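You operate a simulated robot arm through the tools that you are given. There is no shell and no other tool. Be economical: measure what you need, move in short steps, check, and stop when the job is done.

The job below is to be done with a simulated robot arm. You get a single attempt, and the scene is never put back.

## Task
Load the white pad into the test filter, close it up and pump it to 3 bar.
Fine: push the plate home, lock it, shut the drain and open the feed first.

It is judged by the outcome, as a careful person would: the job done as asked, and still so three seconds after it is handed in. It fails if anything else is knocked over, pushed out of place, dropped, spilled or broken.

## Robot
A 7-joint arm with a two-finger parallel gripper, fixed in place. Base frame: the origin is at the foot of the arm, x ahead of it, y to its left, z up; the work surface is at about z = 0.78. Lengths are in m, angles in rad, forces in N, time in s.
With the tool pointing down near the work surface it reaches from about 0.22 to 0.68 m from the base axis. Its first joint turns from -1.152 to 1.152 rad. Payload 2.4 kg.
Tool frame: the origin (TCP) lies between the finger pads and is the grasp point; the fingertips stand 0.03 m ahead of it; z points along the fingers, y is the line along which they close. Largest opening 0.094 m; finger width 0.028, thickness 0.01; the body of the gripper, 0.05 by 0.096 m, starts 0.055 m behind the TCP.
Orientation is that of the tool frame in the base frame, as a unit quaternion [w, x, y, z]. With the fingers straight down and closing along the base's y, the tool's x points along the base's -x, its y along +y and its z along -z.

## Interface
- The arm moves only by the tool nudge_tool. Its argument "targets" is a list of rows, each a list of 6 numbers: the shift along the tool's x, y, z in mm, then the turn, a rotation vector about the tool's x, y, z in rad. In form: [[dx, dy, dz, ax, ay, az], ...]. A call has 1 to 12 rows; each row shifts and turns the commanded pose from where the row before left it, along the tool's axes as they then stand. "claw" is the closure, from 0 (fully open) to 1 (shut), set as the call begins (left out, the last holds). A row lasts 0.2 s, in which the tool goes at most 0.05 m and 0.15 rad; a call with a longer step from one row to the next is refused whole, and so is a gripper value outside its range. A pose out of reach is approached as far as the arm can. The call stops where the force on the tool passes 40 N (or 10 N more than at its start, if that is more) or the arm is blocked; 0.2 s more then pass. The fingers move at their own pace (about 0.153 m/s each) and stop on an object; they squeeze with about 37 N. The grip force told is the motor's: it shows also when the fingers shut on nothing. Time passes only in rows, and 0.2 s behind the last, so rows that do not move let the fingers close. The reply holds the time, the measured pose of the TCP, the force on the tool along the base axes, the opening and the grip force, in the units named above and with some noise, with the torque about the TCP (base axes, N m) and any sound that the robot's microphone picked up.
- Cameras (640 x 400 px; columns grow to the right, rows downward): "scene" is fixed at [0.036, 0.4721, 1.4415]; the picture's right is [-0.78, -0.62, 0.00], its down [-0.36, 0.46, -0.81] and it looks along [0.50, -0.63, -0.59] (base axes); focal length 326 px, centre (320, 200). "wrist" rides on the gripper at [0.076, 0.014, -0.102] in the tool frame; the picture's right is [-0.18, 0.98, 0.00], its down [-0.75, -0.14, -0.64] and it looks along [-0.63, -0.12, 0.77] (tool axes); focal length 243 px, centre (320, 200). There is no depth. A picture from a camera that has moved, and an enlarged one, comes with that camera's place and axes in the base frame and with its lens.
- capture(camera): a new picture of that camera. No time passes.
- zoom(camera, box): a new picture of the part [left, top, right, bottom] of that camera's present view, enlarged. No time passes.
- close_job(): hands the job in; it is judged then, once.

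Go step by step. Nothing tells you positions but the pictures and the camera data: compare them with the known pose of the tool, close in by small moves and look again before you grip or let go. The budget is 120 turns and 64 pictures, counting those below and the enlarged ones. Unless the task says otherwise, let go and move clear before handing in, and close with one line.

The tools are called as a command line: name --pt "numbers of a row" for each row, then --argument value for the rest, lists and objects as JSON in quotes. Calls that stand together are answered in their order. nudge_tool: Moves the arm, as the interface text tells. Its arguments: {"type":"object","properties":{"targets":{"type":"array"},"claw":{"type":"number"}},"required":["targets"]} The other tools are called the same way: capture (camera) takes a picture; zoom (camera, box) takes an enlarged picture of a part of a camera's view; close_job () hands the job in.

At the start:

```text
time: 0.0
tcp_pos: [0.4199, 0.0169, 1.1934]
tcp_rot: [0.0, 0.0, 1.0, 0.0]
ft_force: [0.2, 0.3, 0.5]
wrist_torque: [0.0, 0.01, -0.04]
gripper_width: 0.0939
grip_force: 0.0
```

scene: 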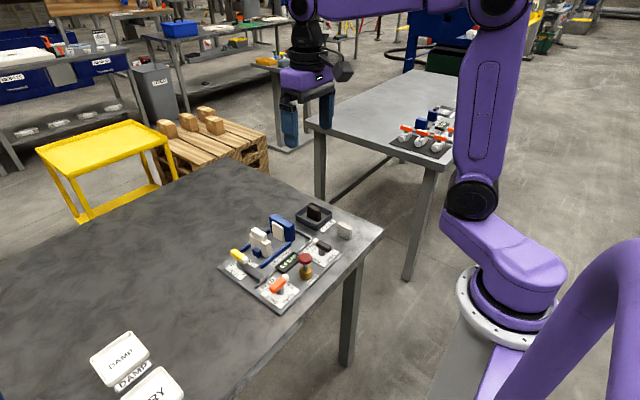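
wrist: 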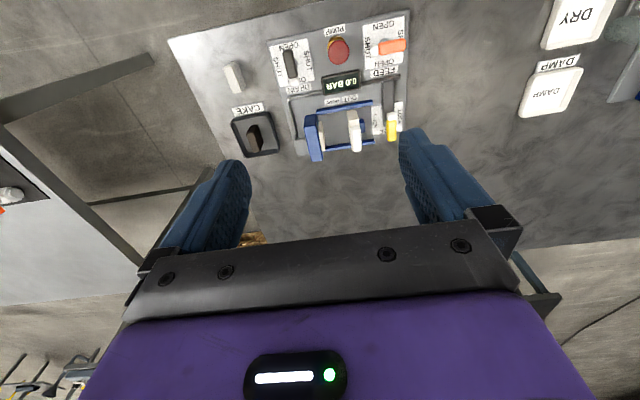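

I see a small filter press on the table with a drain, feed, pump and gauge, a "cake" tray and a white pad standing to the side. I'll look closer with both cameras.

zoom --camera "scene" --box '[210, 190, 390, 310]'

zoom --camera "wrist" --box '[200, 0, 440, 170]'

```text
3.33 times, centred on (300, 250) of scene
camera zoom: at [0.036, 0.4721, 1.4415], right [-0.78, -0.62, 0.0], down [-0.36, 0.46, -0.81], along [0.5, -0.63, -0.59], focal length 1086 px, centre (387, 33)
```

zoom: 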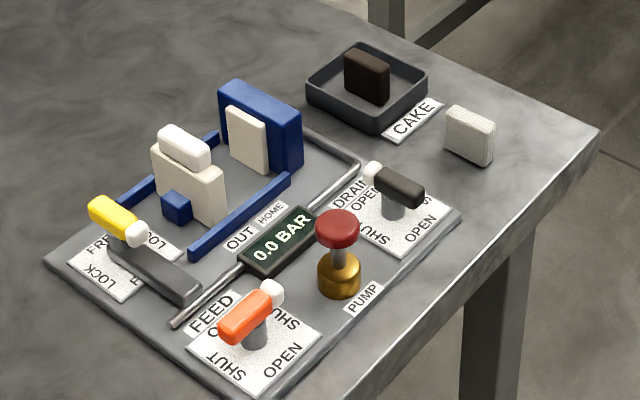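

```text
2.35 times, centred on (320, 85) of wrist
camera zoom: at [0.3444, 0.0322, 1.2939], right [0.18, 0.98, 0.0], down [0.75, -0.14, 0.64], along [0.63, -0.12, -0.77], focal length 571 px, centre (320, 471)
```

zoom: 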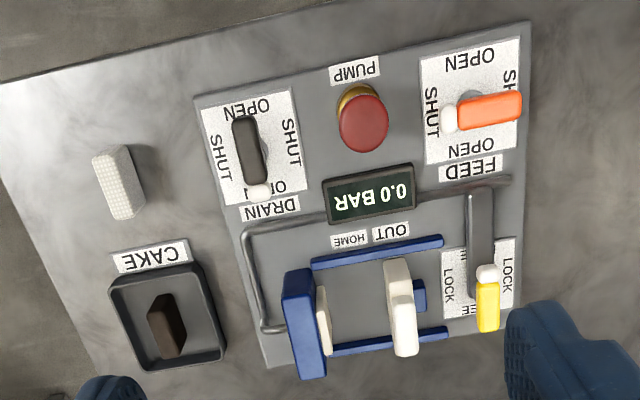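

The filter's parts are: black drain lever (now OPEN), orange feed lever (now SHUT), red pump, yellow lock lever and the sliding cream plate (now OUT). The textured white pad stands on the table. I'll move back and lower for a better view.

nudge_tool --pt "35 6 22 0 0 0" --pt "35 6 22 0 0 0" --pt "35 6 22 0 0 0" --pt "35 6 22 0 0 0" --pt "0 0 0 0 0 0" --claw 0

capture --camera "wrist"

```text
time: 1.2
tcp_pos: [0.2802, 0.0389, 1.1053]
tcp_rot: [0.0, 0.0, 1.0, 0.0]
ft_force: [0.4, 0.3, -0.2]
wrist_torque: [0.01, -0.01, -0.02]
gripper_width: 0.094
grip_force: 0.0
```

```text
59 pictures are left
camera wrist: at [0.2031, 0.054, 1.2059], right [0.18, 0.98, 0.0], down [0.75, -0.14, 0.64], along [0.63, -0.12, -0.77], focal length 243 px, centre (320, 200)
```

wrist: 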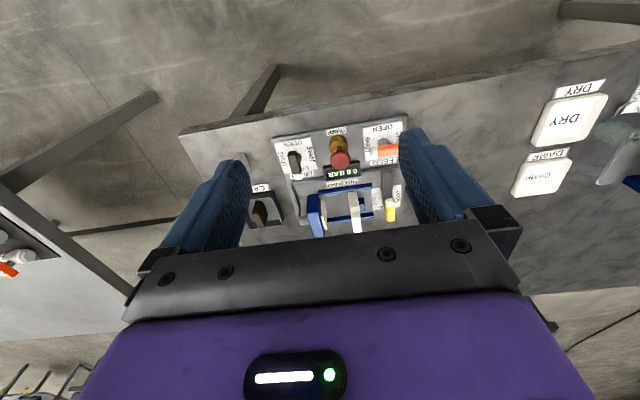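

The view is upside down (picture top is toward the base), so I should be lower and further forward. I'll go to about (0.40, 0.05, 0.99).

nudge_tool --pt "-30 3 28 0 0 0" --pt "-30 3 28 0 0 0" --pt "-30 3 28 0 0 0" --pt "-30 2 28 0 0 0" --pt "0 0 0 0 0 0"

capture --camera "wrist"

```text
time: 2.4
tcp_pos: [0.4004, 0.0528, 0.9922]
tcp_rot: [0.0, 0.0, 1.0, 0.0]
ft_force: [0.3, 0.3, -0.1]
wrist_torque: [0.01, 0.02, 0.0]
gripper_width: 0.094
grip_force: 0.0
```

```text
58 pictures are left
camera wrist: at [0.3245, 0.0676, 1.0938], right [0.18, 0.98, 0.0], down [0.75, -0.14, 0.64], along [0.63, -0.12, -0.77], focal length 243 px, centre (320, 200)
```

wrist: 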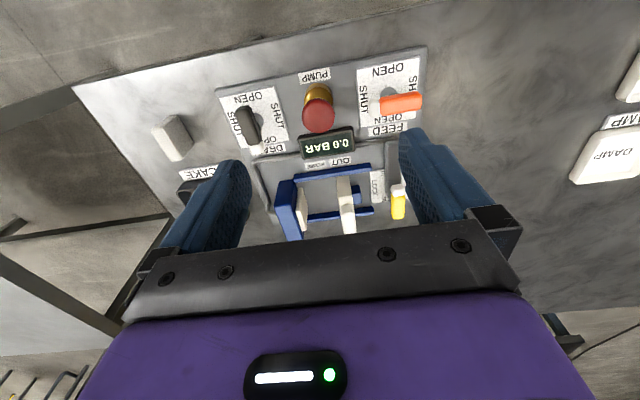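

zoom --camera "wrist" --box '[130, 40, 450, 240]'

zoom --camera "scene" --box '[220, 205, 320, 310]'

```text
2.00 times, centred on (290, 140) of wrist
camera zoom: at [0.3245, 0.0676, 1.0938], right [0.18, 0.98, 0.0], down [0.75, -0.14, 0.64], along [0.63, -0.12, -0.77], focal length 485 px, centre (380, 320)
```

zoom: 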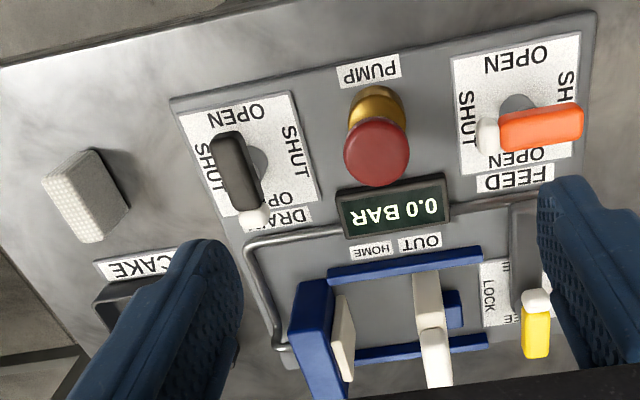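

```text
3.81 times, centred on (270, 258) of scene
camera zoom: at [0.036, 0.4721, 1.4415], right [-0.78, -0.62, 0.0], down [-0.36, 0.46, -0.81], along [0.5, -0.63, -0.59], focal length 1242 px, centre (510, -19)
```

zoom: 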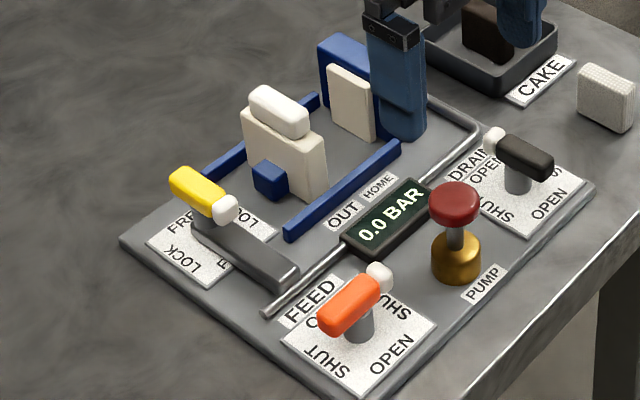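

The rails run roughly along y at x≈0.52–0.61, with the fixed head near y≈0 and the plate at y≈0.08. The pad stands at about (0.43, -0.14), thin along y. I'll move forward to see the chamber from above.

nudge_tool --pt "-40 0 0 0 0 0" --pt "-40 0 0 0 0 0" --pt "0 0 0 0 0 0"

zoom --camera "wrist" --box '[160, 0, 440, 180]'

zoom --camera "scene" --box '[290, 195, 360, 250]'

```text
time: 3.2
tcp_pos: [0.4826, 0.0513, 0.994]
tcp_rot: [0.0, 0.001, 1.0, 0.0]
ft_force: [-0.2, 0.1, -0.3]
wrist_torque: [0.03, 0.0, 0.0]
gripper_width: 0.094
grip_force: 0.0
```

```text
2.22 times, centred on (300, 90) of wrist
camera zoom: at [0.4062, 0.0663, 1.0951], right [0.18, 0.98, 0.0], down [0.75, -0.14, 0.64], along [0.63, -0.12, -0.77], focal length 539 px, centre (364, 444)
```

zoom: 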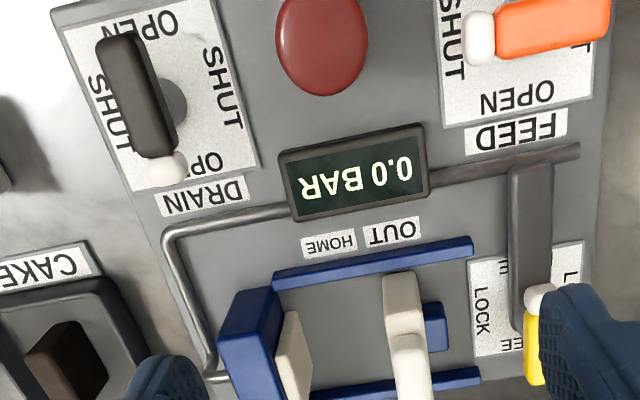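

```text
7.27 times, centred on (325, 222) of scene
camera zoom: at [0.036, 0.4721, 1.4415], right [-0.78, -0.62, 0.0], down [-0.36, 0.46, -0.81], along [0.5, -0.63, -0.59], focal length 2370 px, centre (284, 36)
```

zoom: 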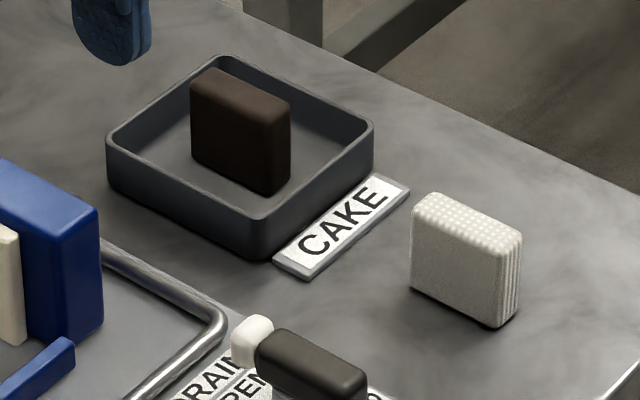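

The pad is about 43 × 15 × 46 mm, centred near (0.425, -0.137), and the two views agree. I'll move above it and check.

nudge_tool --pt "11.5 -37.7 10 0 0 0" --pt "11.5 -37.7 10 0 0 0" --pt "11.5 -37.7 10 0 0 0" --pt "11.5 -37.7 10 0 0 0" --pt "11.5 -37.7 10 0 0 0" --pt "0 0 0 0 0 0"

capture --camera "wrist"

zoom --camera "scene" --box '[290, 165, 390, 250]'

```text
time: 4.6
tcp_pos: [0.4222, -0.1362, 0.9453]
tcp_rot: [-0.001, 0.0, 1.0, 0.0]
ft_force: [-0.8, 0.2, -0.9]
wrist_torque: [-0.03, -0.03, 0.01]
gripper_width: 0.0939
grip_force: 0.1
```

```text
53 pictures are left
camera wrist: at [0.3467, -0.1206, 1.0467], right [0.18, 0.98, 0.0], down [0.75, -0.14, 0.64], along [0.63, -0.12, -0.77], focal length 243 px, centre (320, 200)
```

wrist: 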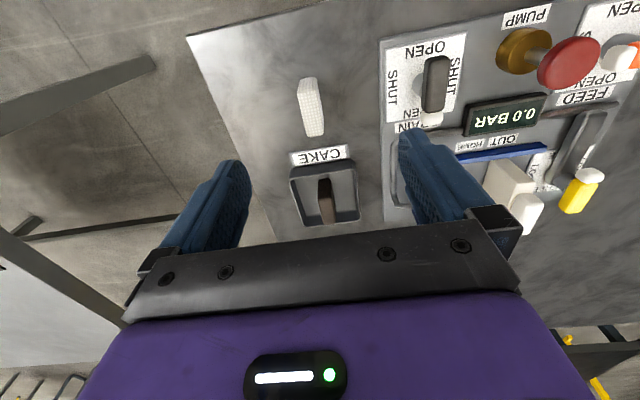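

```text
4.71 times, centred on (340, 208) of scene
camera zoom: at [0.036, 0.472, 1.4415], right [-0.78, -0.62, 0.0], down [-0.36, 0.46, -0.81], along [0.5, -0.63, -0.59], focal length 1534 px, centre (226, 165)
```

zoom: 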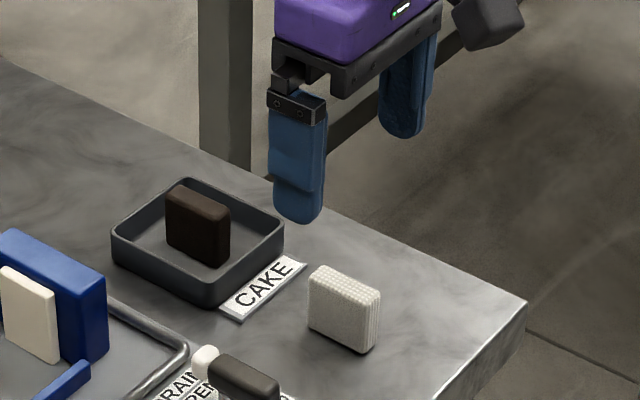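

The tool is above the pad within a few mm. I'll descend with the fingers open and close on it.

nudge_tool --pt "0 -1 28 0 0 0" --pt "0 -1 28 0 0 0" --pt "0 -1 28 0 0 0" --pt "0 0 28 0 0 0" --pt "0 0 0 0 0 0"

zoom --camera "scene" --box '[290, 165, 390, 250]'

capture --camera "wrist"

```text
time: 5.8
tcp_pos: [0.4216, -0.139, 0.8325]
tcp_rot: [0.0, 0.0, 1.0, 0.0]
ft_force: [-0.3, -0.6, 0.5]
wrist_torque: [0.01, 0.0, 0.0]
gripper_width: 0.0939
grip_force: 0.0
```

```text
4.71 times, centred on (340, 208) of scene
camera zoom: at [0.036, 0.4721, 1.4415], right [-0.78, -0.62, 0.0], down [-0.36, 0.46, -0.81], along [0.5, -0.63, -0.59], focal length 1534 px, centre (226, 165)
```

zoom: 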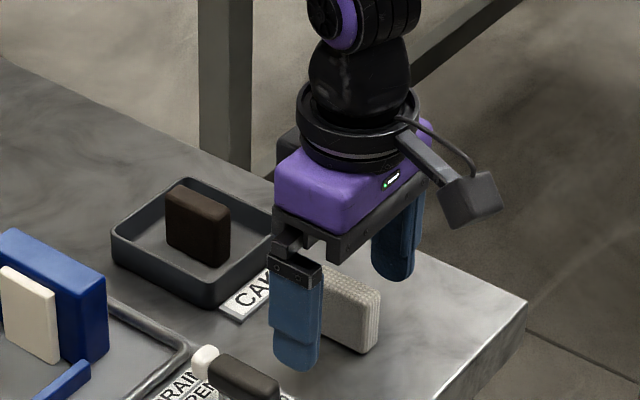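

```text
50 pictures are left
camera wrist: at [0.3464, -0.1237, 0.933], right [0.18, 0.98, 0.0], down [0.75, -0.14, 0.64], along [0.63, -0.12, -0.77], focal length 243 px, centre (320, 200)
```

wrist: 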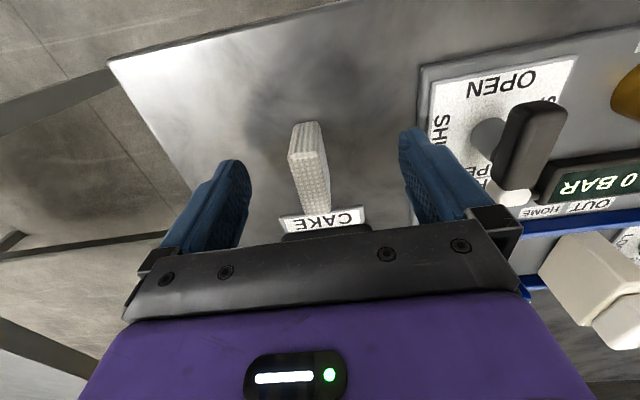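

The pad sits centred between the fingers, about 3 mm toward -y. I'll shift and close.

nudge_tool --pt "0 -2.5 0 0 0 0" --pt "0 0 0 0 0 0" --pt "0 0 0 0 0 0" --claw 1

nudge_tool --pt "0 0 -10 0 0 0" --pt "0 0 -30 0 0 0" --pt "0 0 -45 0 0 0" --pt "0 0 -45 0 0 0" --pt "0 0 0 0 0 0"

zoom --camera "scene" --box '[290, 135, 390, 220]'

capture --camera "wrist"

```text
time: 6.6
tcp_pos: [0.4223, -0.1409, 0.8324]
tcp_rot: [0.0, 0.0, 1.0, 0.0]
ft_force: [-0.1, -0.6, 1.4]
wrist_torque: [-0.01, -0.06, 0.01]
gripper_width: 0.0165
grip_force: 37.3
```

```text
time: 7.8
tcp_pos: [0.4211, -0.1421, 0.9636]
tcp_rot: [0.0, 0.0, 1.0, 0.0]
ft_force: [0.4, 0.3, -0.4]
wrist_torque: [-0.02, 0.01, 0.01]
gripper_width: 0.0165
grip_force: 37.0
```

```text
4.71 times, centred on (340, 178) of scene
camera zoom: at [0.036, 0.4721, 1.4415], right [-0.78, -0.62, 0.0], down [-0.36, 0.46, -0.81], along [0.5, -0.63, -0.59], focal length 1534 px, centre (226, 306)
```

zoom: 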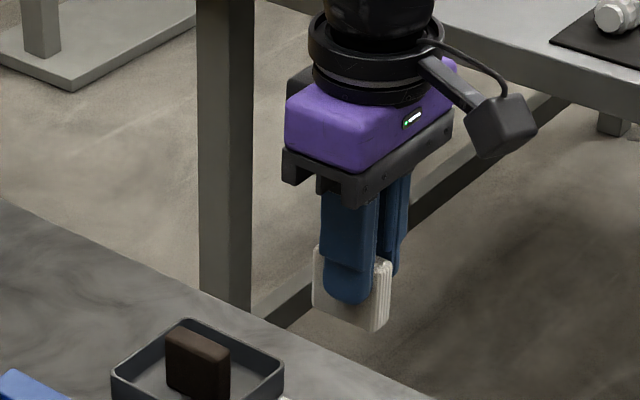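

```text
48 pictures are left
camera wrist: at [0.3449, -0.1263, 1.0638], right [0.18, 0.98, 0.0], down [0.75, -0.14, 0.64], along [0.63, -0.12, -0.77], focal length 243 px, centre (320, 200)
```

wrist: 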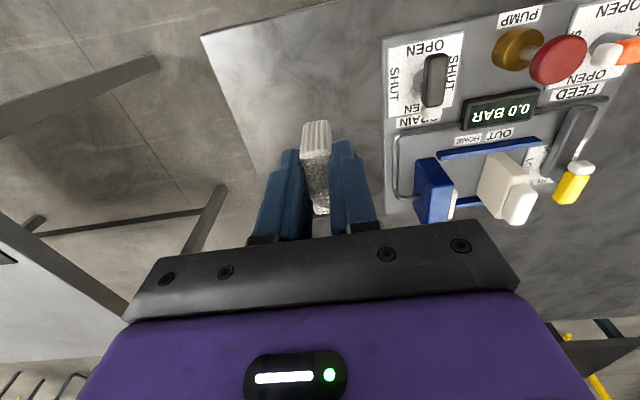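

The pad is held (16.5 mm thick), its bottom about 52 mm below the TCP. Now I'll measure the chamber with unobstructed zooms.

zoom --camera "scene" --box '[225, 205, 305, 285]'

zoom --camera "wrist" --box '[380, 90, 620, 240]'

```text
5.00 times, centred on (265, 245) of scene
camera zoom: at [0.036, 0.4721, 1.4415], right [-0.78, -0.62, 0.0], down [-0.36, 0.46, -0.81], along [0.5, -0.63, -0.59], focal length 1630 px, centre (595, -25)
```

zoom: 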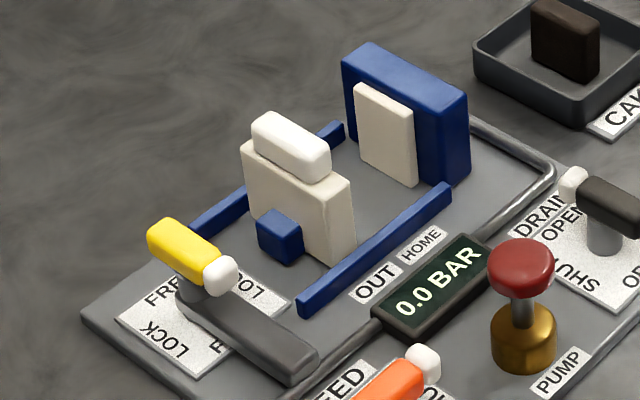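

```text
2.67 times, centred on (500, 165) of wrist
camera zoom: at [0.3449, -0.1263, 1.0638], right [0.18, 0.98, 0.0], down [0.75, -0.14, 0.64], along [0.63, -0.12, -0.77], focal length 647 px, centre (-160, 293)
```

zoom: 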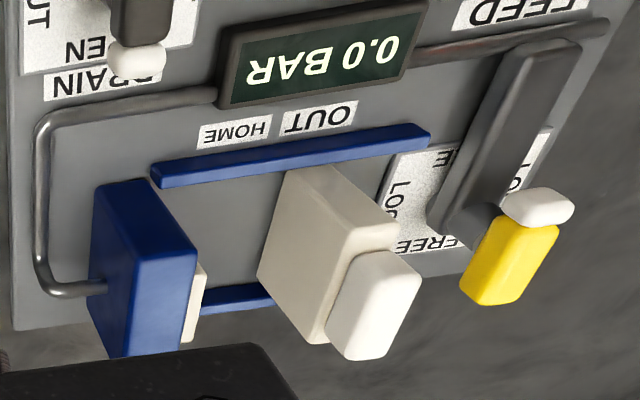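

Triangulating gives: fixed face at y≈0.000, x 0.541–0.582; plate inner face at y≈0.054; panel z≈0.789; midline x≈0.562. I'll carry the pad over the gap centre at (0.562, 0.027).

nudge_tool --pt "-28.2 33.8 0 0 0 0" --pt "-28.2 33.8 0 0 0 0" --pt "-28.2 33.8 0 0 0 0" --pt "-28.2 33.8 0 0 0 0" --pt "-28.2 33.8 0 0 0 0" --pt "0 0 0 0 0 0"

zoom --camera "scene" --box '[225, 175, 325, 275]'

zoom --camera "wrist" --box '[200, 60, 440, 230]'

```text
time: 9.2
tcp_pos: [0.5647, 0.0295, 0.9614]
tcp_rot: [0.0, -0.001, 1.0, 0.0]
ft_force: [-0.2, -0.1, -1.2]
wrist_torque: [-0.03, 0.03, 0.0]
gripper_width: 0.0166
grip_force: 36.7
```

```text
4.00 times, centred on (275, 225) of scene
camera zoom: at [0.036, 0.4721, 1.4415], right [-0.78, -0.62, 0.0], down [-0.36, 0.46, -0.81], along [0.5, -0.63, -0.59], focal length 1304 px, centre (500, 100)
```

zoom: 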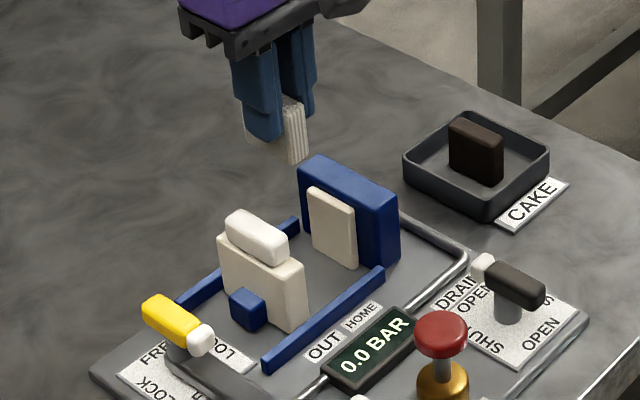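

```text
2.35 times, centred on (320, 145) of wrist
camera zoom: at [0.489, 0.0451, 1.0624], right [0.18, 0.98, 0.0], down [0.75, -0.14, 0.64], along [0.63, -0.12, -0.77], focal length 571 px, centre (320, 329)
```

zoom: 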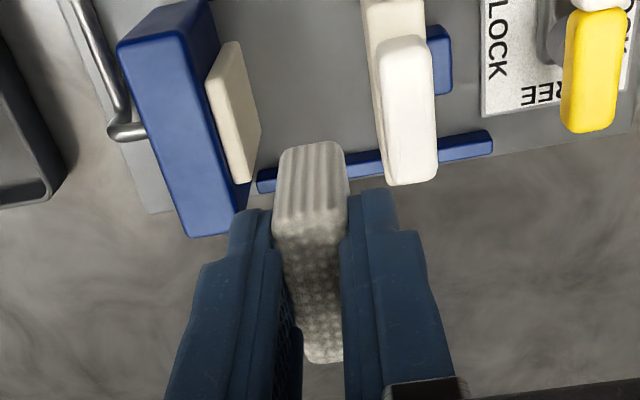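

The pad sits about 5 mm toward +x in the grip. I'll correct x and y, descend to just above the floor and look.

nudge_tool --pt "7.5 -2.5 5 0 0 0" --pt "0 0 0 0 0 0" --pt "0 0 30 0 0 0" --pt "0 0 30 0 0 0" --pt "0 0 20 0 0 0" --pt "0 0 0 0 0 0"

zoom --camera "scene" --box '[225, 195, 305, 275]'

zoom --camera "wrist" --box '[200, 60, 440, 230]'

```text
time: 10.6
tcp_pos: [0.5568, 0.0256, 0.8756]
tcp_rot: [0.0, 0.0, 1.0, 0.0]
ft_force: [0.1, -0.7, 0.5]
wrist_torque: [0.0, 0.02, 0.03]
gripper_width: 0.0165
grip_force: 37.3
```

```text
5.00 times, centred on (265, 235) of scene
camera zoom: at [0.036, 0.4721, 1.4415], right [-0.78, -0.62, 0.0], down [-0.36, 0.46, -0.81], along [0.5, -0.63, -0.59], focal length 1630 px, centre (595, 25)
```

zoom: 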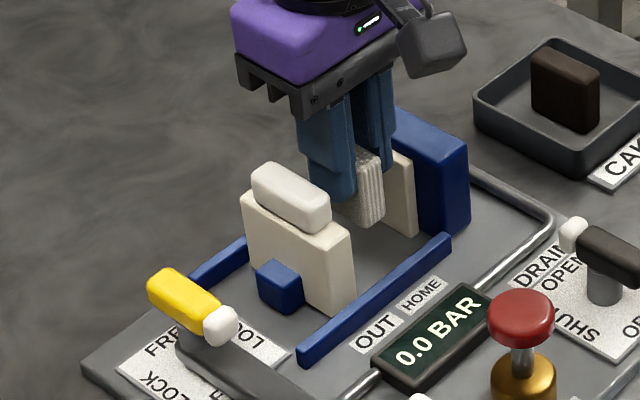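

```text
2.35 times, centred on (320, 145) of wrist
camera zoom: at [0.4813, 0.0398, 0.9772], right [0.18, 0.98, 0.0], down [0.75, -0.14, 0.64], along [0.63, -0.12, -0.77], focal length 571 px, centre (320, 329)
```

zoom: 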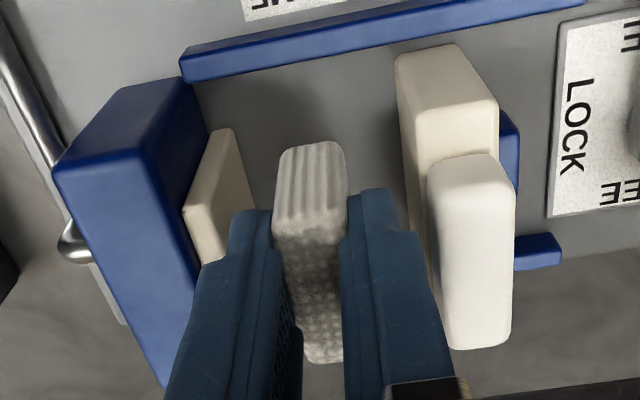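

Clearances are good on both sides and the pad lines up with the fixed face. I'll lower it to the floor.

nudge_tool --pt "0 0 15 0 0 0" --pt "0 0 13 0 0 0" --pt "0 0 2 0 0 0" --pt "0 0 2 0 0 0" --pt "0 0 0 0 0 0"

zoom --camera "scene" --box '[225, 195, 305, 275]'

```text
time: 11.8
tcp_pos: [0.5565, 0.0249, 0.8452]
tcp_rot: [0.0, 0.0, 1.0, 0.001]
ft_force: [0.7, -0.3, 0.4]
wrist_torque: [0.0, 0.01, 0.0]
gripper_width: 0.0166
grip_force: 36.9
```

```text
5.00 times, centred on (265, 235) of scene
camera zoom: at [0.036, 0.4721, 1.4415], right [-0.78, -0.62, 0.0], down [-0.36, 0.46, -0.81], along [0.5, -0.63, -0.59], focal length 1630 px, centre (595, 25)
```

zoom: 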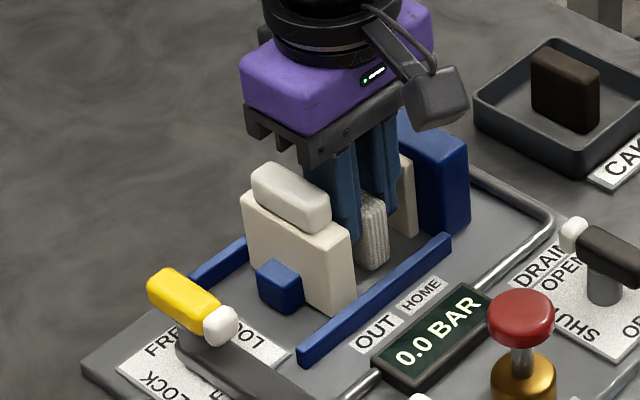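

No contact yet. I'll go down in 1 mm steps.

nudge_tool --pt "0 0 1 0 0 0" --pt "0 0 1 0 0 0" --pt "0 0 1 0 0 0"

nudge_tool --pt "0 0 1 0 0 0" --pt "0 0 0 0 0 0"

```text
time: 12.6
tcp_pos: [0.5565, 0.0244, 0.8415]
tcp_rot: [0.002, -0.001, 1.0, -0.001]
ft_force: [-5.6, -0.9, 19.1]
wrist_torque: [-0.11, 0.18, 0.0]
gripper_width: 0.0163
grip_force: 36.9
```

```text
time: 13.1
tcp_pos: [0.5555, 0.0243, 0.8402]
tcp_rot: [-0.001, 0.0, 1.0, 0.0]
ft_force: [-3.7, 0.3, 12.5]
wrist_torque: [-0.04, 0.16, 0.0]
gripper_width: 0.0167
grip_force: 37.2
stopped in row 2: the force on the tool passed its limit at 41 N (the readings are from after the stop); the commanded pose is now the measured one
```

The pad is on the floor. I'll open just a little (to about 22 mm) and lift away.

nudge_tool --pt "0 0 0 0 0 0" --pt "0 0 0 0 0 0" --claw 0.765

nudge_tool --pt "0 0 -5 0 0 0" --pt "0 0 -15 0 0 0" --pt "0 0 -30 0 0 0" --pt "0 0 -40 0 0 0" --pt "0 0 0 0 0 0"

zoom --camera "scene" --box '[225, 195, 305, 275]'

zoom --camera "wrist" --box '[200, 30, 440, 200]'

```text
time: 13.7
tcp_pos: [0.5566, 0.0242, 0.8426]
tcp_rot: [0.001, 0.0, 1.0, 0.0]
ft_force: [-0.1, -1.6, -0.5]
wrist_torque: [-0.02, -0.01, -0.03]
gripper_width: 0.0224
grip_force: 0.1
```

```text
time: 14.9
tcp_pos: [0.5545, 0.0234, 0.9318]
tcp_rot: [-0.001, -0.001, 1.0, 0.0]
ft_force: [0.1, -0.5, 0.3]
wrist_torque: [-0.01, 0.0, 0.04]
gripper_width: 0.0219
grip_force: 0.1
```

```text
5.00 times, centred on (265, 235) of scene
camera zoom: at [0.036, 0.4721, 1.4415], right [-0.78, -0.62, 0.0], down [-0.36, 0.46, -0.81], along [0.5, -0.63, -0.59], focal length 1630 px, centre (595, 25)
```

zoom: 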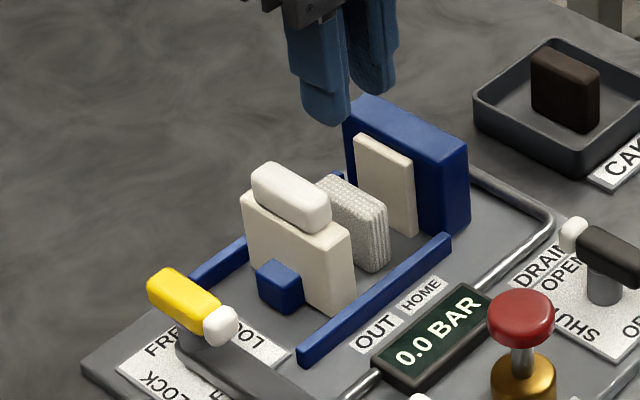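

```text
2.35 times, centred on (320, 115) of wrist
camera zoom: at [0.4782, 0.0381, 1.0329], right [0.18, 0.98, 0.0], down [0.75, -0.14, 0.64], along [0.63, -0.12, -0.77], focal length 571 px, centre (320, 400)
```

zoom: 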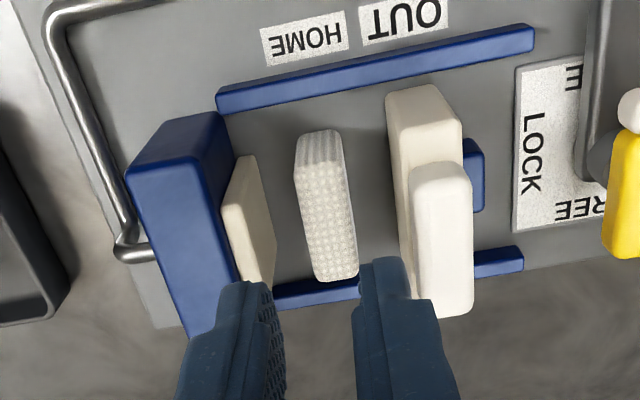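

The pad stands squarely in the chamber. Next I'll close the fingers and come down behind the plate and its handle, above the blue boss, to push it home along -y.

nudge_tool --pt "-2 26 0 0 0 0" --pt "-2 26 0 0 0 0" --pt "-2 26 0 0 0 0" --pt "0 0 0 0 0 0" --claw 1

nudge_tool --pt "0 0 30 0 0 0" --pt "0 0 25 0 0 0" --pt "0 0 20 0 0 0" --pt "0 0 0 0 0 0"

zoom --camera "scene" --box '[225, 195, 305, 275]'

zoom --camera "wrist" --box '[200, 30, 440, 200]'

```text
time: 15.9
tcp_pos: [0.5613, 0.1021, 0.9309]
tcp_rot: [0.0, 0.001, 1.0, 0.0]
ft_force: [0.2, -0.7, -0.8]
wrist_torque: [-0.03, -0.01, 0.02]
gripper_width: 0.0
grip_force: 32.7
```

```text
time: 16.9
tcp_pos: [0.5635, 0.1014, 0.8564]
tcp_rot: [0.002, 0.001, 1.0, 0.0]
ft_force: [0.1, -0.2, 0.9]
wrist_torque: [0.04, -0.03, -0.01]
gripper_width: 0.0001
grip_force: 33.1
```

```text
5.00 times, centred on (265, 235) of scene
camera zoom: at [0.036, 0.4721, 1.4415], right [-0.78, -0.62, 0.0], down [-0.36, 0.46, -0.81], along [0.5, -0.63, -0.59], focal length 1630 px, centre (595, 25)
```

zoom: 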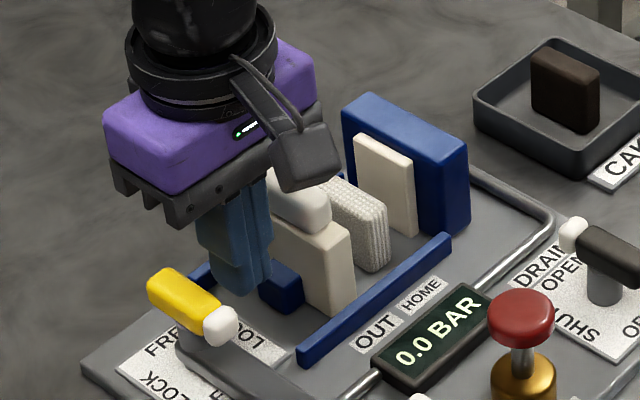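

```text
2.35 times, centred on (320, 115) of wrist
camera zoom: at [0.4874, 0.1172, 0.9568], right [0.18, 0.98, 0.0], down [0.75, -0.14, 0.64], along [0.63, -0.12, -0.77], focal length 571 px, centre (320, 400)
```

zoom: 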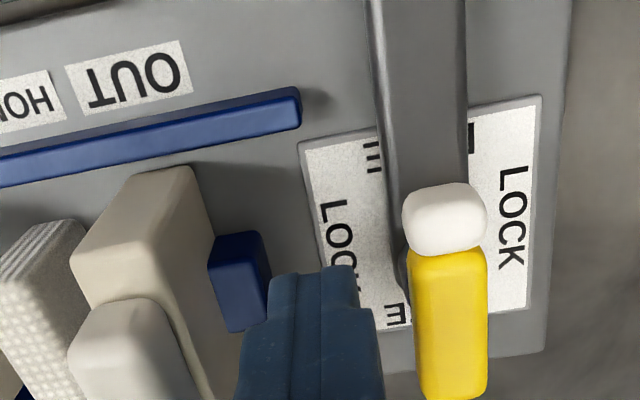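

The fingers are behind the plate, clear of boss and lever. I'll push gently in -y.

nudge_tool --pt "0 -4 0 0 0 0" --pt "0 -4 0 0 0 0" --pt "0 -4 0 0 0 0" --pt "0 -4 0 0 0 0" --pt "0 -4 0 0 0 0" --pt "0 -4 0 0 0 0" --pt "0 -4 0 0 0 0" --pt "0 -4 0 0 0 0" --pt "0 -4 0 0 0 0" --pt "0 0 0 0 0 0"

zoom --camera "scene" --box '[225, 195, 305, 275]'

```text
time: 19.1
tcp_pos: [0.561, 0.0664, 0.8556]
tcp_rot: [0.001, 0.001, 1.0, 0.0]
ft_force: [0.8, -0.2, -0.7]
wrist_torque: [-0.03, 0.0, -0.03]
gripper_width: 0.0
grip_force: 33.2
```

```text
5.00 times, centred on (265, 235) of scene
camera zoom: at [0.036, 0.4721, 1.4415], right [-0.78, -0.62, 0.0], down [-0.36, 0.46, -0.81], along [0.5, -0.63, -0.59], focal length 1630 px, centre (595, 25)
```

zoom: 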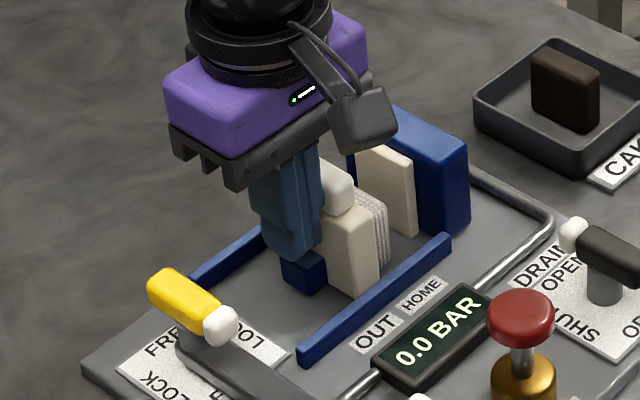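

The plate slides smoothly and has reached the pad. I'll keep going with smaller steps.

nudge_tool --pt "0 -3 0 0 0 0" --pt "0 -3 0 0 0 0" --pt "0 -3 0 0 0 0" --pt "0 -3 0 0 0 0" --pt "0 -2 0 0 0 0" --pt "0 -2 0 0 0 0" --pt "0 -1 0 0 0 0" --pt "0 -1 0 0 0 0" --pt "0 -1 0 0 0 0" --pt "0 0 0 0 0 0"

zoom --camera "scene" --box '[225, 195, 305, 275]'

```text
time: 21.3
tcp_pos: [0.5632, 0.0504, 0.8562]
tcp_rot: [0.001, -0.001, 1.0, 0.001]
ft_force: [1.6, 18.3, -8.4]
wrist_torque: [-0.09, -0.1, -0.26]
gripper_width: 0.0
grip_force: 33.1
```

```text
5.00 times, centred on (265, 235) of scene
camera zoom: at [0.0362, 0.4725, 1.4413], right [-0.78, -0.62, 0.0], down [-0.36, 0.46, -0.81], along [0.5, -0.63, -0.59], focal length 1630 px, centre (595, 25)
```

zoom: 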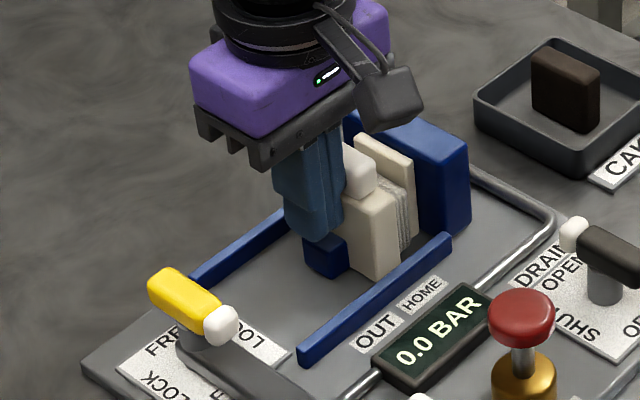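

The force is rising as the pad seats. I'll push a bit more to be sure it is home.

nudge_tool --pt "0 -0.7 0 0 0 0" --pt "0 -0.7 0 0 0 0" --pt "0 -0.7 0 0 0 0" --pt "0 -0.7 0 0 0 0" --pt "0 -0.7 0 0 0 0"

zoom --camera "wrist" --box '[160, 0, 440, 190]'

```text
time: 22.5
tcp_pos: [0.5622, 0.0502, 0.8562]
tcp_rot: [0.001, -0.004, 1.0, 0.001]
ft_force: [0.8, 33.0, -3.0]
wrist_torque: [-0.34, -0.04, -0.48]
gripper_width: 0.0
grip_force: 33.3
```

```text
2.11 times, centred on (300, 95) of wrist
camera zoom: at [0.4868, 0.0646, 0.9574], right [0.18, 0.98, 0.0], down [0.75, -0.14, 0.64], along [0.63, -0.11, -0.77], focal length 511 px, centre (362, 421)
```

zoom: 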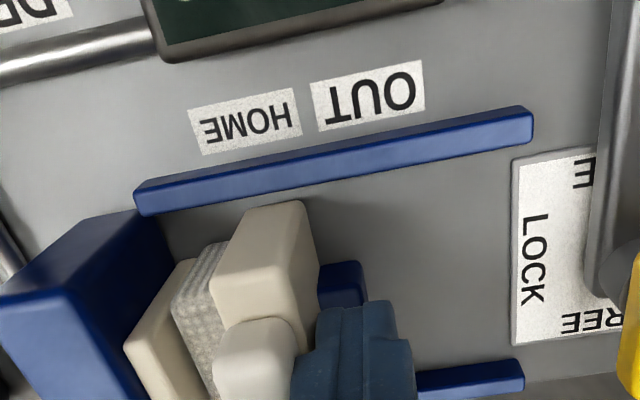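

The plate is home against the pad, with 33 N reaction and no more travel. I'll back off, rise and go over the yellow lock lever, centre ≈(0.566, 0.135), top z≈0.835.

nudge_tool --pt "0 8 0 0 0 0" --pt "0 0 -30 0 0 0" --pt "0 0 -34 0 0 0" --pt "-1 37 0 0 0 0" --pt "-1 37 0 0 0 0" --pt "0 0 0 0 0 0"

nudge_tool --pt "0 0 0 0 0 0" --pt "0 0 0 0 0 0" --claw 0.6

capture --camera "wrist"

zoom --camera "scene" --box '[215, 195, 305, 285]'

```text
time: 23.9
tcp_pos: [0.5651, 0.1263, 0.9226]
tcp_rot: [0.0, 0.0, 1.0, 0.0]
ft_force: [-0.1, 0.4, -0.4]
wrist_torque: [0.02, -0.03, -0.02]
gripper_width: 0.0
grip_force: 32.8
```

```text
time: 24.5
tcp_pos: [0.5651, 0.126, 0.9214]
tcp_rot: [0.0, 0.0, 1.0, 0.001]
ft_force: [0.3, 0.0, -0.1]
wrist_torque: [-0.01, -0.03, -0.02]
gripper_width: 0.0379
grip_force: 0.1
```

```text
33 pictures are left
camera wrist: at [0.4894, 0.1406, 1.0223], right [0.18, 0.98, 0.0], down [0.75, -0.14, 0.64], along [0.63, -0.12, -0.77], focal length 243 px, centre (320, 200)
```

wrist: 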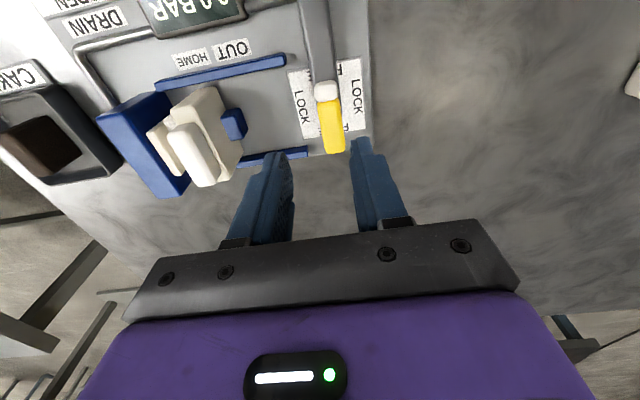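

```text
4.44 times, centred on (260, 240) of scene
camera zoom: at [0.036, 0.4721, 1.4415], right [-0.78, -0.62, 0.0], down [-0.36, 0.46, -0.81], along [0.5, -0.63, -0.59], focal length 1449 px, centre (587, 22)
```

zoom: 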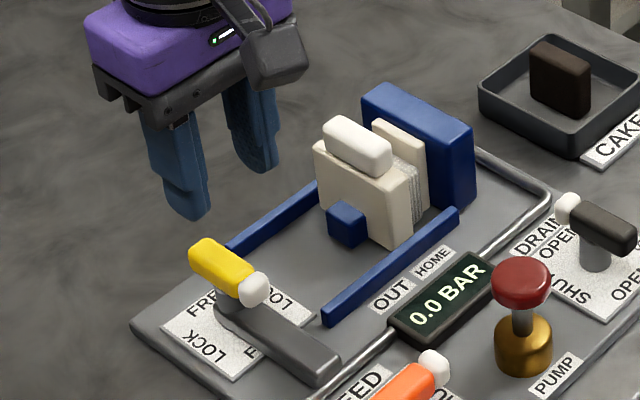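

The lever spans x 0.535–0.594 at y≈0.1355, pivoting at its middle (0.565, 0.1355). I'll align, descend and bring the fingers near it.

nudge_tool --pt "0 9.5 12 0 0 0" --pt "0 0 20 0 0 0" --pt "0 0 20 0 0 0" --pt "0 0 20 0 0 0" --pt "0 0 0 0 0 0"

capture --camera "wrist"

zoom --camera "scene" --box '[215, 205, 295, 285]'

```text
time: 25.7
tcp_pos: [0.5673, 0.1349, 0.849]
tcp_rot: [0.001, 0.0, 1.0, -0.001]
ft_force: [0.0, -0.6, 0.0]
wrist_torque: [0.0, 0.0, 0.04]
gripper_width: 0.0376
grip_force: 0.1
```

```text
31 pictures are left
camera wrist: at [0.4906, 0.1497, 0.9498], right [0.18, 0.98, 0.0], down [0.75, -0.14, 0.64], along [0.63, -0.12, -0.77], focal length 243 px, centre (320, 200)
```

wrist: 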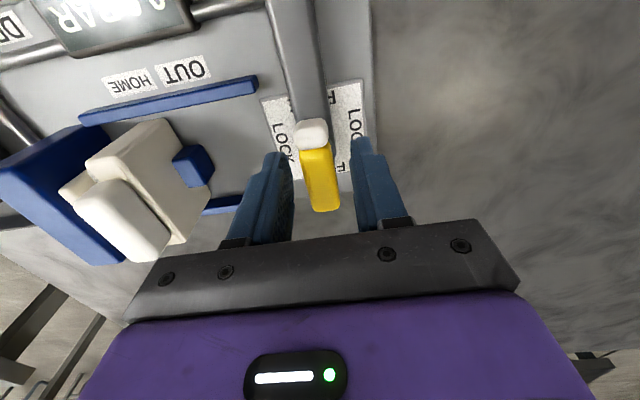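

```text
5.00 times, centred on (255, 245) of scene
camera zoom: at [0.036, 0.4721, 1.4415], right [-0.78, -0.62, 0.0], down [-0.36, 0.46, -0.81], along [0.5, -0.63, -0.59], focal length 1630 px, centre (645, -25)
```

zoom: 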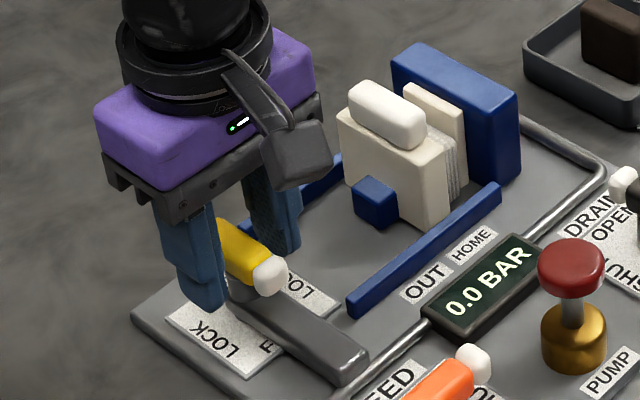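

The lever is centred between the fingers. I'll narrow to a loose fit and turn counter-clockwise from above (swinging the grey arm toward the plate), first part way.

nudge_tool --pt "0 0 0 0 0 0" --pt "0 0 0 0 0 0" --pt "0 0 0 0 0 -0.1" --pt "0 0 0 0 0 -0.1" --pt "0 0 0 0 0 -0.1" --pt "0 0 0 0 0 -0.1" --pt "0 0 0 0 0 0" --claw 0.77

zoom --camera "scene" --box '[215, 205, 295, 285]'

```text
time: 27.3
tcp_pos: [0.5646, 0.1357, 0.8482]
tcp_rot: [0.001, -0.199, 0.98, 0.0]
ft_force: [-1.2, 1.1, -0.5]
wrist_torque: [0.0, 0.02, 0.01]
gripper_width: 0.0216
grip_force: 0.1
```

```text
5.00 times, centred on (255, 245) of scene
camera zoom: at [0.036, 0.4721, 1.4415], right [-0.78, -0.62, 0.0], down [-0.36, 0.46, -0.81], along [0.5, -0.63, -0.59], focal length 1630 px, centre (645, -25)
```

zoom: 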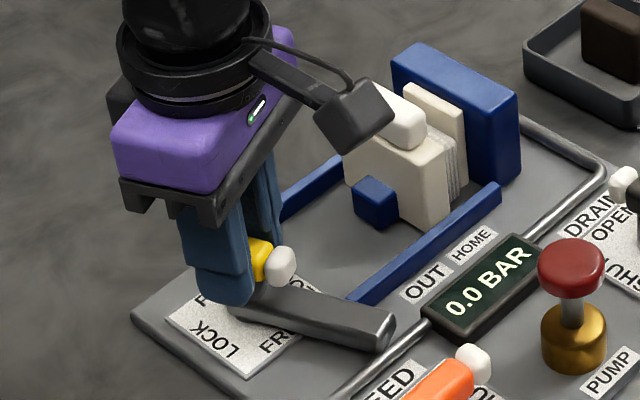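

The arm swings the right way. I'll continue to about 90°.

nudge_tool --pt "0 0 0 0 0 -0.13" --pt "0 0 0 0 0 -0.13" --pt "0 0 0 0 0 -0.13" --pt "0 0 0 0 0 -0.13" --pt "0 0 0 0 0 -0.13" --pt "0 0 0 0 0 -0.13" --pt "0 0 0 0 0 -0.13" --pt "0 0 0 0 0 -0.13" --pt "0 0 0 0 0 -0.13" --pt "0 0 0 0 0 0"

zoom --camera "scene" --box '[215, 205, 295, 285]'

```text
time: 29.5
tcp_pos: [0.5653, 0.1352, 0.8476]
tcp_rot: [0.0, -0.707, 0.707, -0.001]
ft_force: [2.7, 0.1, 1.0]
wrist_torque: [0.03, -0.01, -0.07]
gripper_width: 0.0239
grip_force: 2.2
```

```text
5.00 times, centred on (255, 245) of scene
camera zoom: at [0.0361, 0.4721, 1.4415], right [-0.78, -0.62, 0.0], down [-0.36, 0.46, -0.81], along [0.5, -0.63, -0.59], focal length 1630 px, centre (645, -25)
```

zoom: 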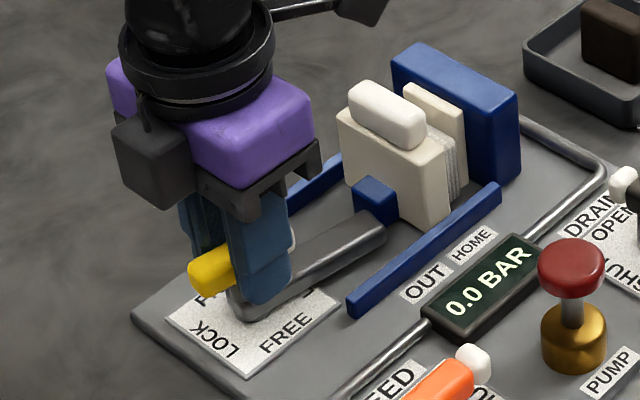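

The arm is nearly square behind the boss. I'll take up the slack with a little more turn.

nudge_tool --pt "0 0 0 0 0 -0.07" --pt "0 0 0 0 0 -0.07" --pt "0 0 0 0 0 -0.05" --pt "0 0 0 0 0 0"

capture --camera "wrist"

```text
time: 30.5
tcp_pos: [0.5652, 0.135, 0.8469]
tcp_rot: [-0.001, 0.771, -0.637, 0.0]
ft_force: [4.6, -2.3, -1.5]
wrist_torque: [-0.03, -0.04, -0.08]
gripper_width: 0.0236
grip_force: 1.9
```

```text
27 pictures are left
camera wrist: at [0.5656, 0.0585, 0.9486], right [-1.0, 0.0, 0.0], down [0.0, 0.77, 0.64], along [0.0, 0.64, -0.77], focal length 243 px, centre (320, 200)
```

wrist: 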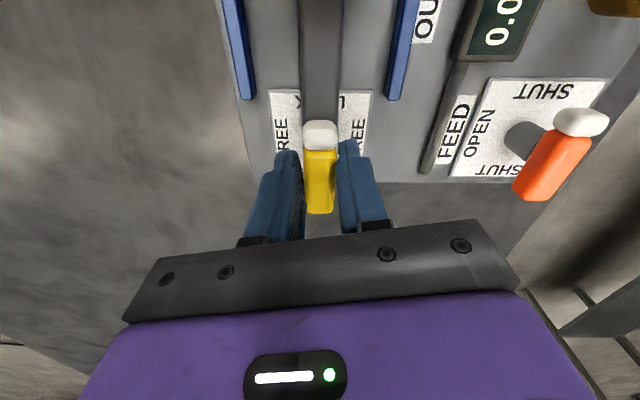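

The lever now lies along y. I'll push 0.1 rad more to confirm it is at its stop.

nudge_tool --pt "0 0 0 0 0 -0.05" --pt "0 0 0 0 0 -0.05" --pt "0 0 0 0 0 0"

zoom --camera "wrist" --box '[220, 0, 420, 230]'

```text
time: 31.3
tcp_pos: [0.5647, 0.135, 0.8481]
tcp_rot: [-0.002, 0.8, -0.6, 0.0]
ft_force: [7.0, 0.1, -8.7]
wrist_torque: [1.0, -0.09, -2.13]
gripper_width: 0.0259
grip_force: 45.3
```

```text
1.74 times, centred on (320, 115) of wrist
camera zoom: at [0.5729, 0.0581, 0.9486], right [-1.0, -0.1, 0.0], down [-0.08, 0.76, 0.64], along [-0.06, 0.64, -0.77], focal length 422 px, centre (320, 348)
```

zoom: 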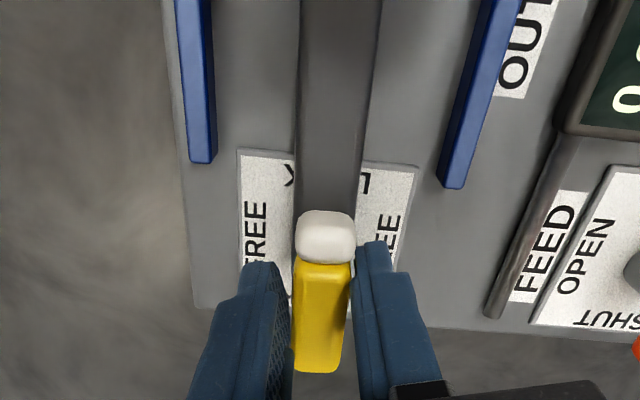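

Torque jumped to 2 N m, so the lock is at its stop. I'll relax, open, lift, then turn the tool back square.

nudge_tool --pt "0 0 0 0 0 0.1" --pt "0 0 0 0 0 0.1" --pt "0 0 0 0 0 0" --claw 0.6

nudge_tool --pt "0 0 -20 0 0 0" --pt "0 0 -30 0 0 0" --pt "0 0 -40 0 0 0" --pt "0 0 -30 0 0 0" --pt "0 0 0 0 0 0"

nudge_tool --pt "0 0 0 0 0 0.14" --pt "0 0 0 0 0 0.14" --pt "0 0 0 0 0 0.14" --pt "0 0 0 0 0 0.14" --pt "0 0 0 0 0 0.14" --pt "0 0 0 0 0 0.14" --pt "0 0 0 0 0 0.14" --pt "0 0 0 0 0 0.14" --pt "0 0 0 0 0 0.14" --pt "0 0 0 0 0 0.14" --pt "0 0 0 0 0 0.14" --pt "0 0 0 0 0 0.12"

zoom --camera "scene" --box '[215, 200, 335, 310]'

```text
time: 32.1
tcp_pos: [0.5652, 0.1353, 0.8485]
tcp_rot: [-0.001, 0.738, -0.674, 0.001]
ft_force: [-0.6, 0.8, -0.7]
wrist_torque: [0.01, -0.02, 0.02]
gripper_width: 0.0378
grip_force: 0.1
```

```text
time: 33.3
tcp_pos: [0.5625, 0.1343, 0.9686]
tcp_rot: [-0.001, 0.738, -0.675, 0.001]
ft_force: [-1.1, -0.2, -0.3]
wrist_torque: [0.01, 0.0, 0.03]
gripper_width: 0.0376
grip_force: 0.0
```

```text
time: 35.9
tcp_pos: [0.5644, 0.1355, 0.9679]
tcp_rot: [0.001, 0.002, 1.0, 0.001]
ft_force: [1.1, -0.5, 0.1]
wrist_torque: [0.0, 0.02, 0.0]
gripper_width: 0.0374
grip_force: 0.0
```

```text
3.64 times, centred on (275, 255) of scene
camera zoom: at [0.036, 0.4721, 1.4415], right [-0.78, -0.62, 0.0], down [-0.36, 0.46, -0.81], along [0.5, -0.63, -0.59], focal length 1185 px, centre (484, 0)
```

zoom: 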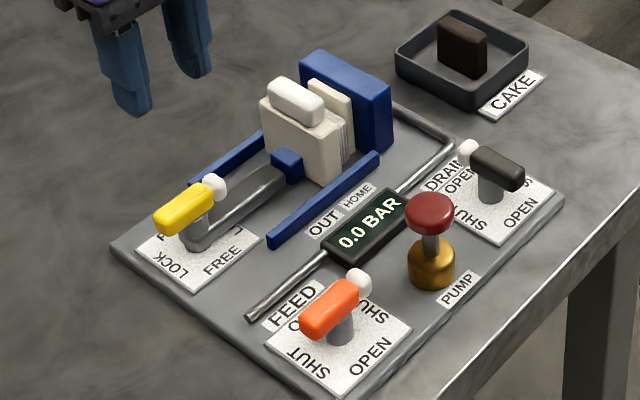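

Locked, with the arm squarely behind the boss. Next I'll move over the drain lever, near (0.423, -0.032).

nudge_tool --pt "28.2 -33.5 6 0 0 0" --pt "28.2 -33.5 6 0 0 0" --pt "28.2 -33.5 6 0 0 0" --pt "28.2 -33.5 6 0 0 0" --pt "28.2 -33.5 6 0 0 0" --pt "0 0 0 0 0 0"

zoom --camera "wrist" --box '[220, 30, 420, 200]'

```text
time: 37.3
tcp_pos: [0.4227, -0.033, 0.9368]
tcp_rot: [0.001, 0.0, 1.0, 0.0]
ft_force: [0.4, -0.7, 1.0]
wrist_torque: [-0.01, 0.01, 0.02]
gripper_width: 0.0378
grip_force: 0.0
```

```text
2.35 times, centred on (320, 115) of wrist
camera zoom: at [0.3468, -0.0184, 1.0386], right [0.18, 0.98, 0.0], down [0.75, -0.14, 0.64], along [0.63, -0.12, -0.77], focal length 571 px, centre (320, 400)
```

zoom: 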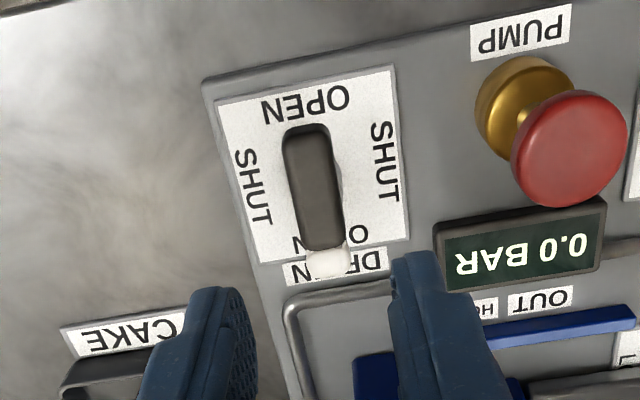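

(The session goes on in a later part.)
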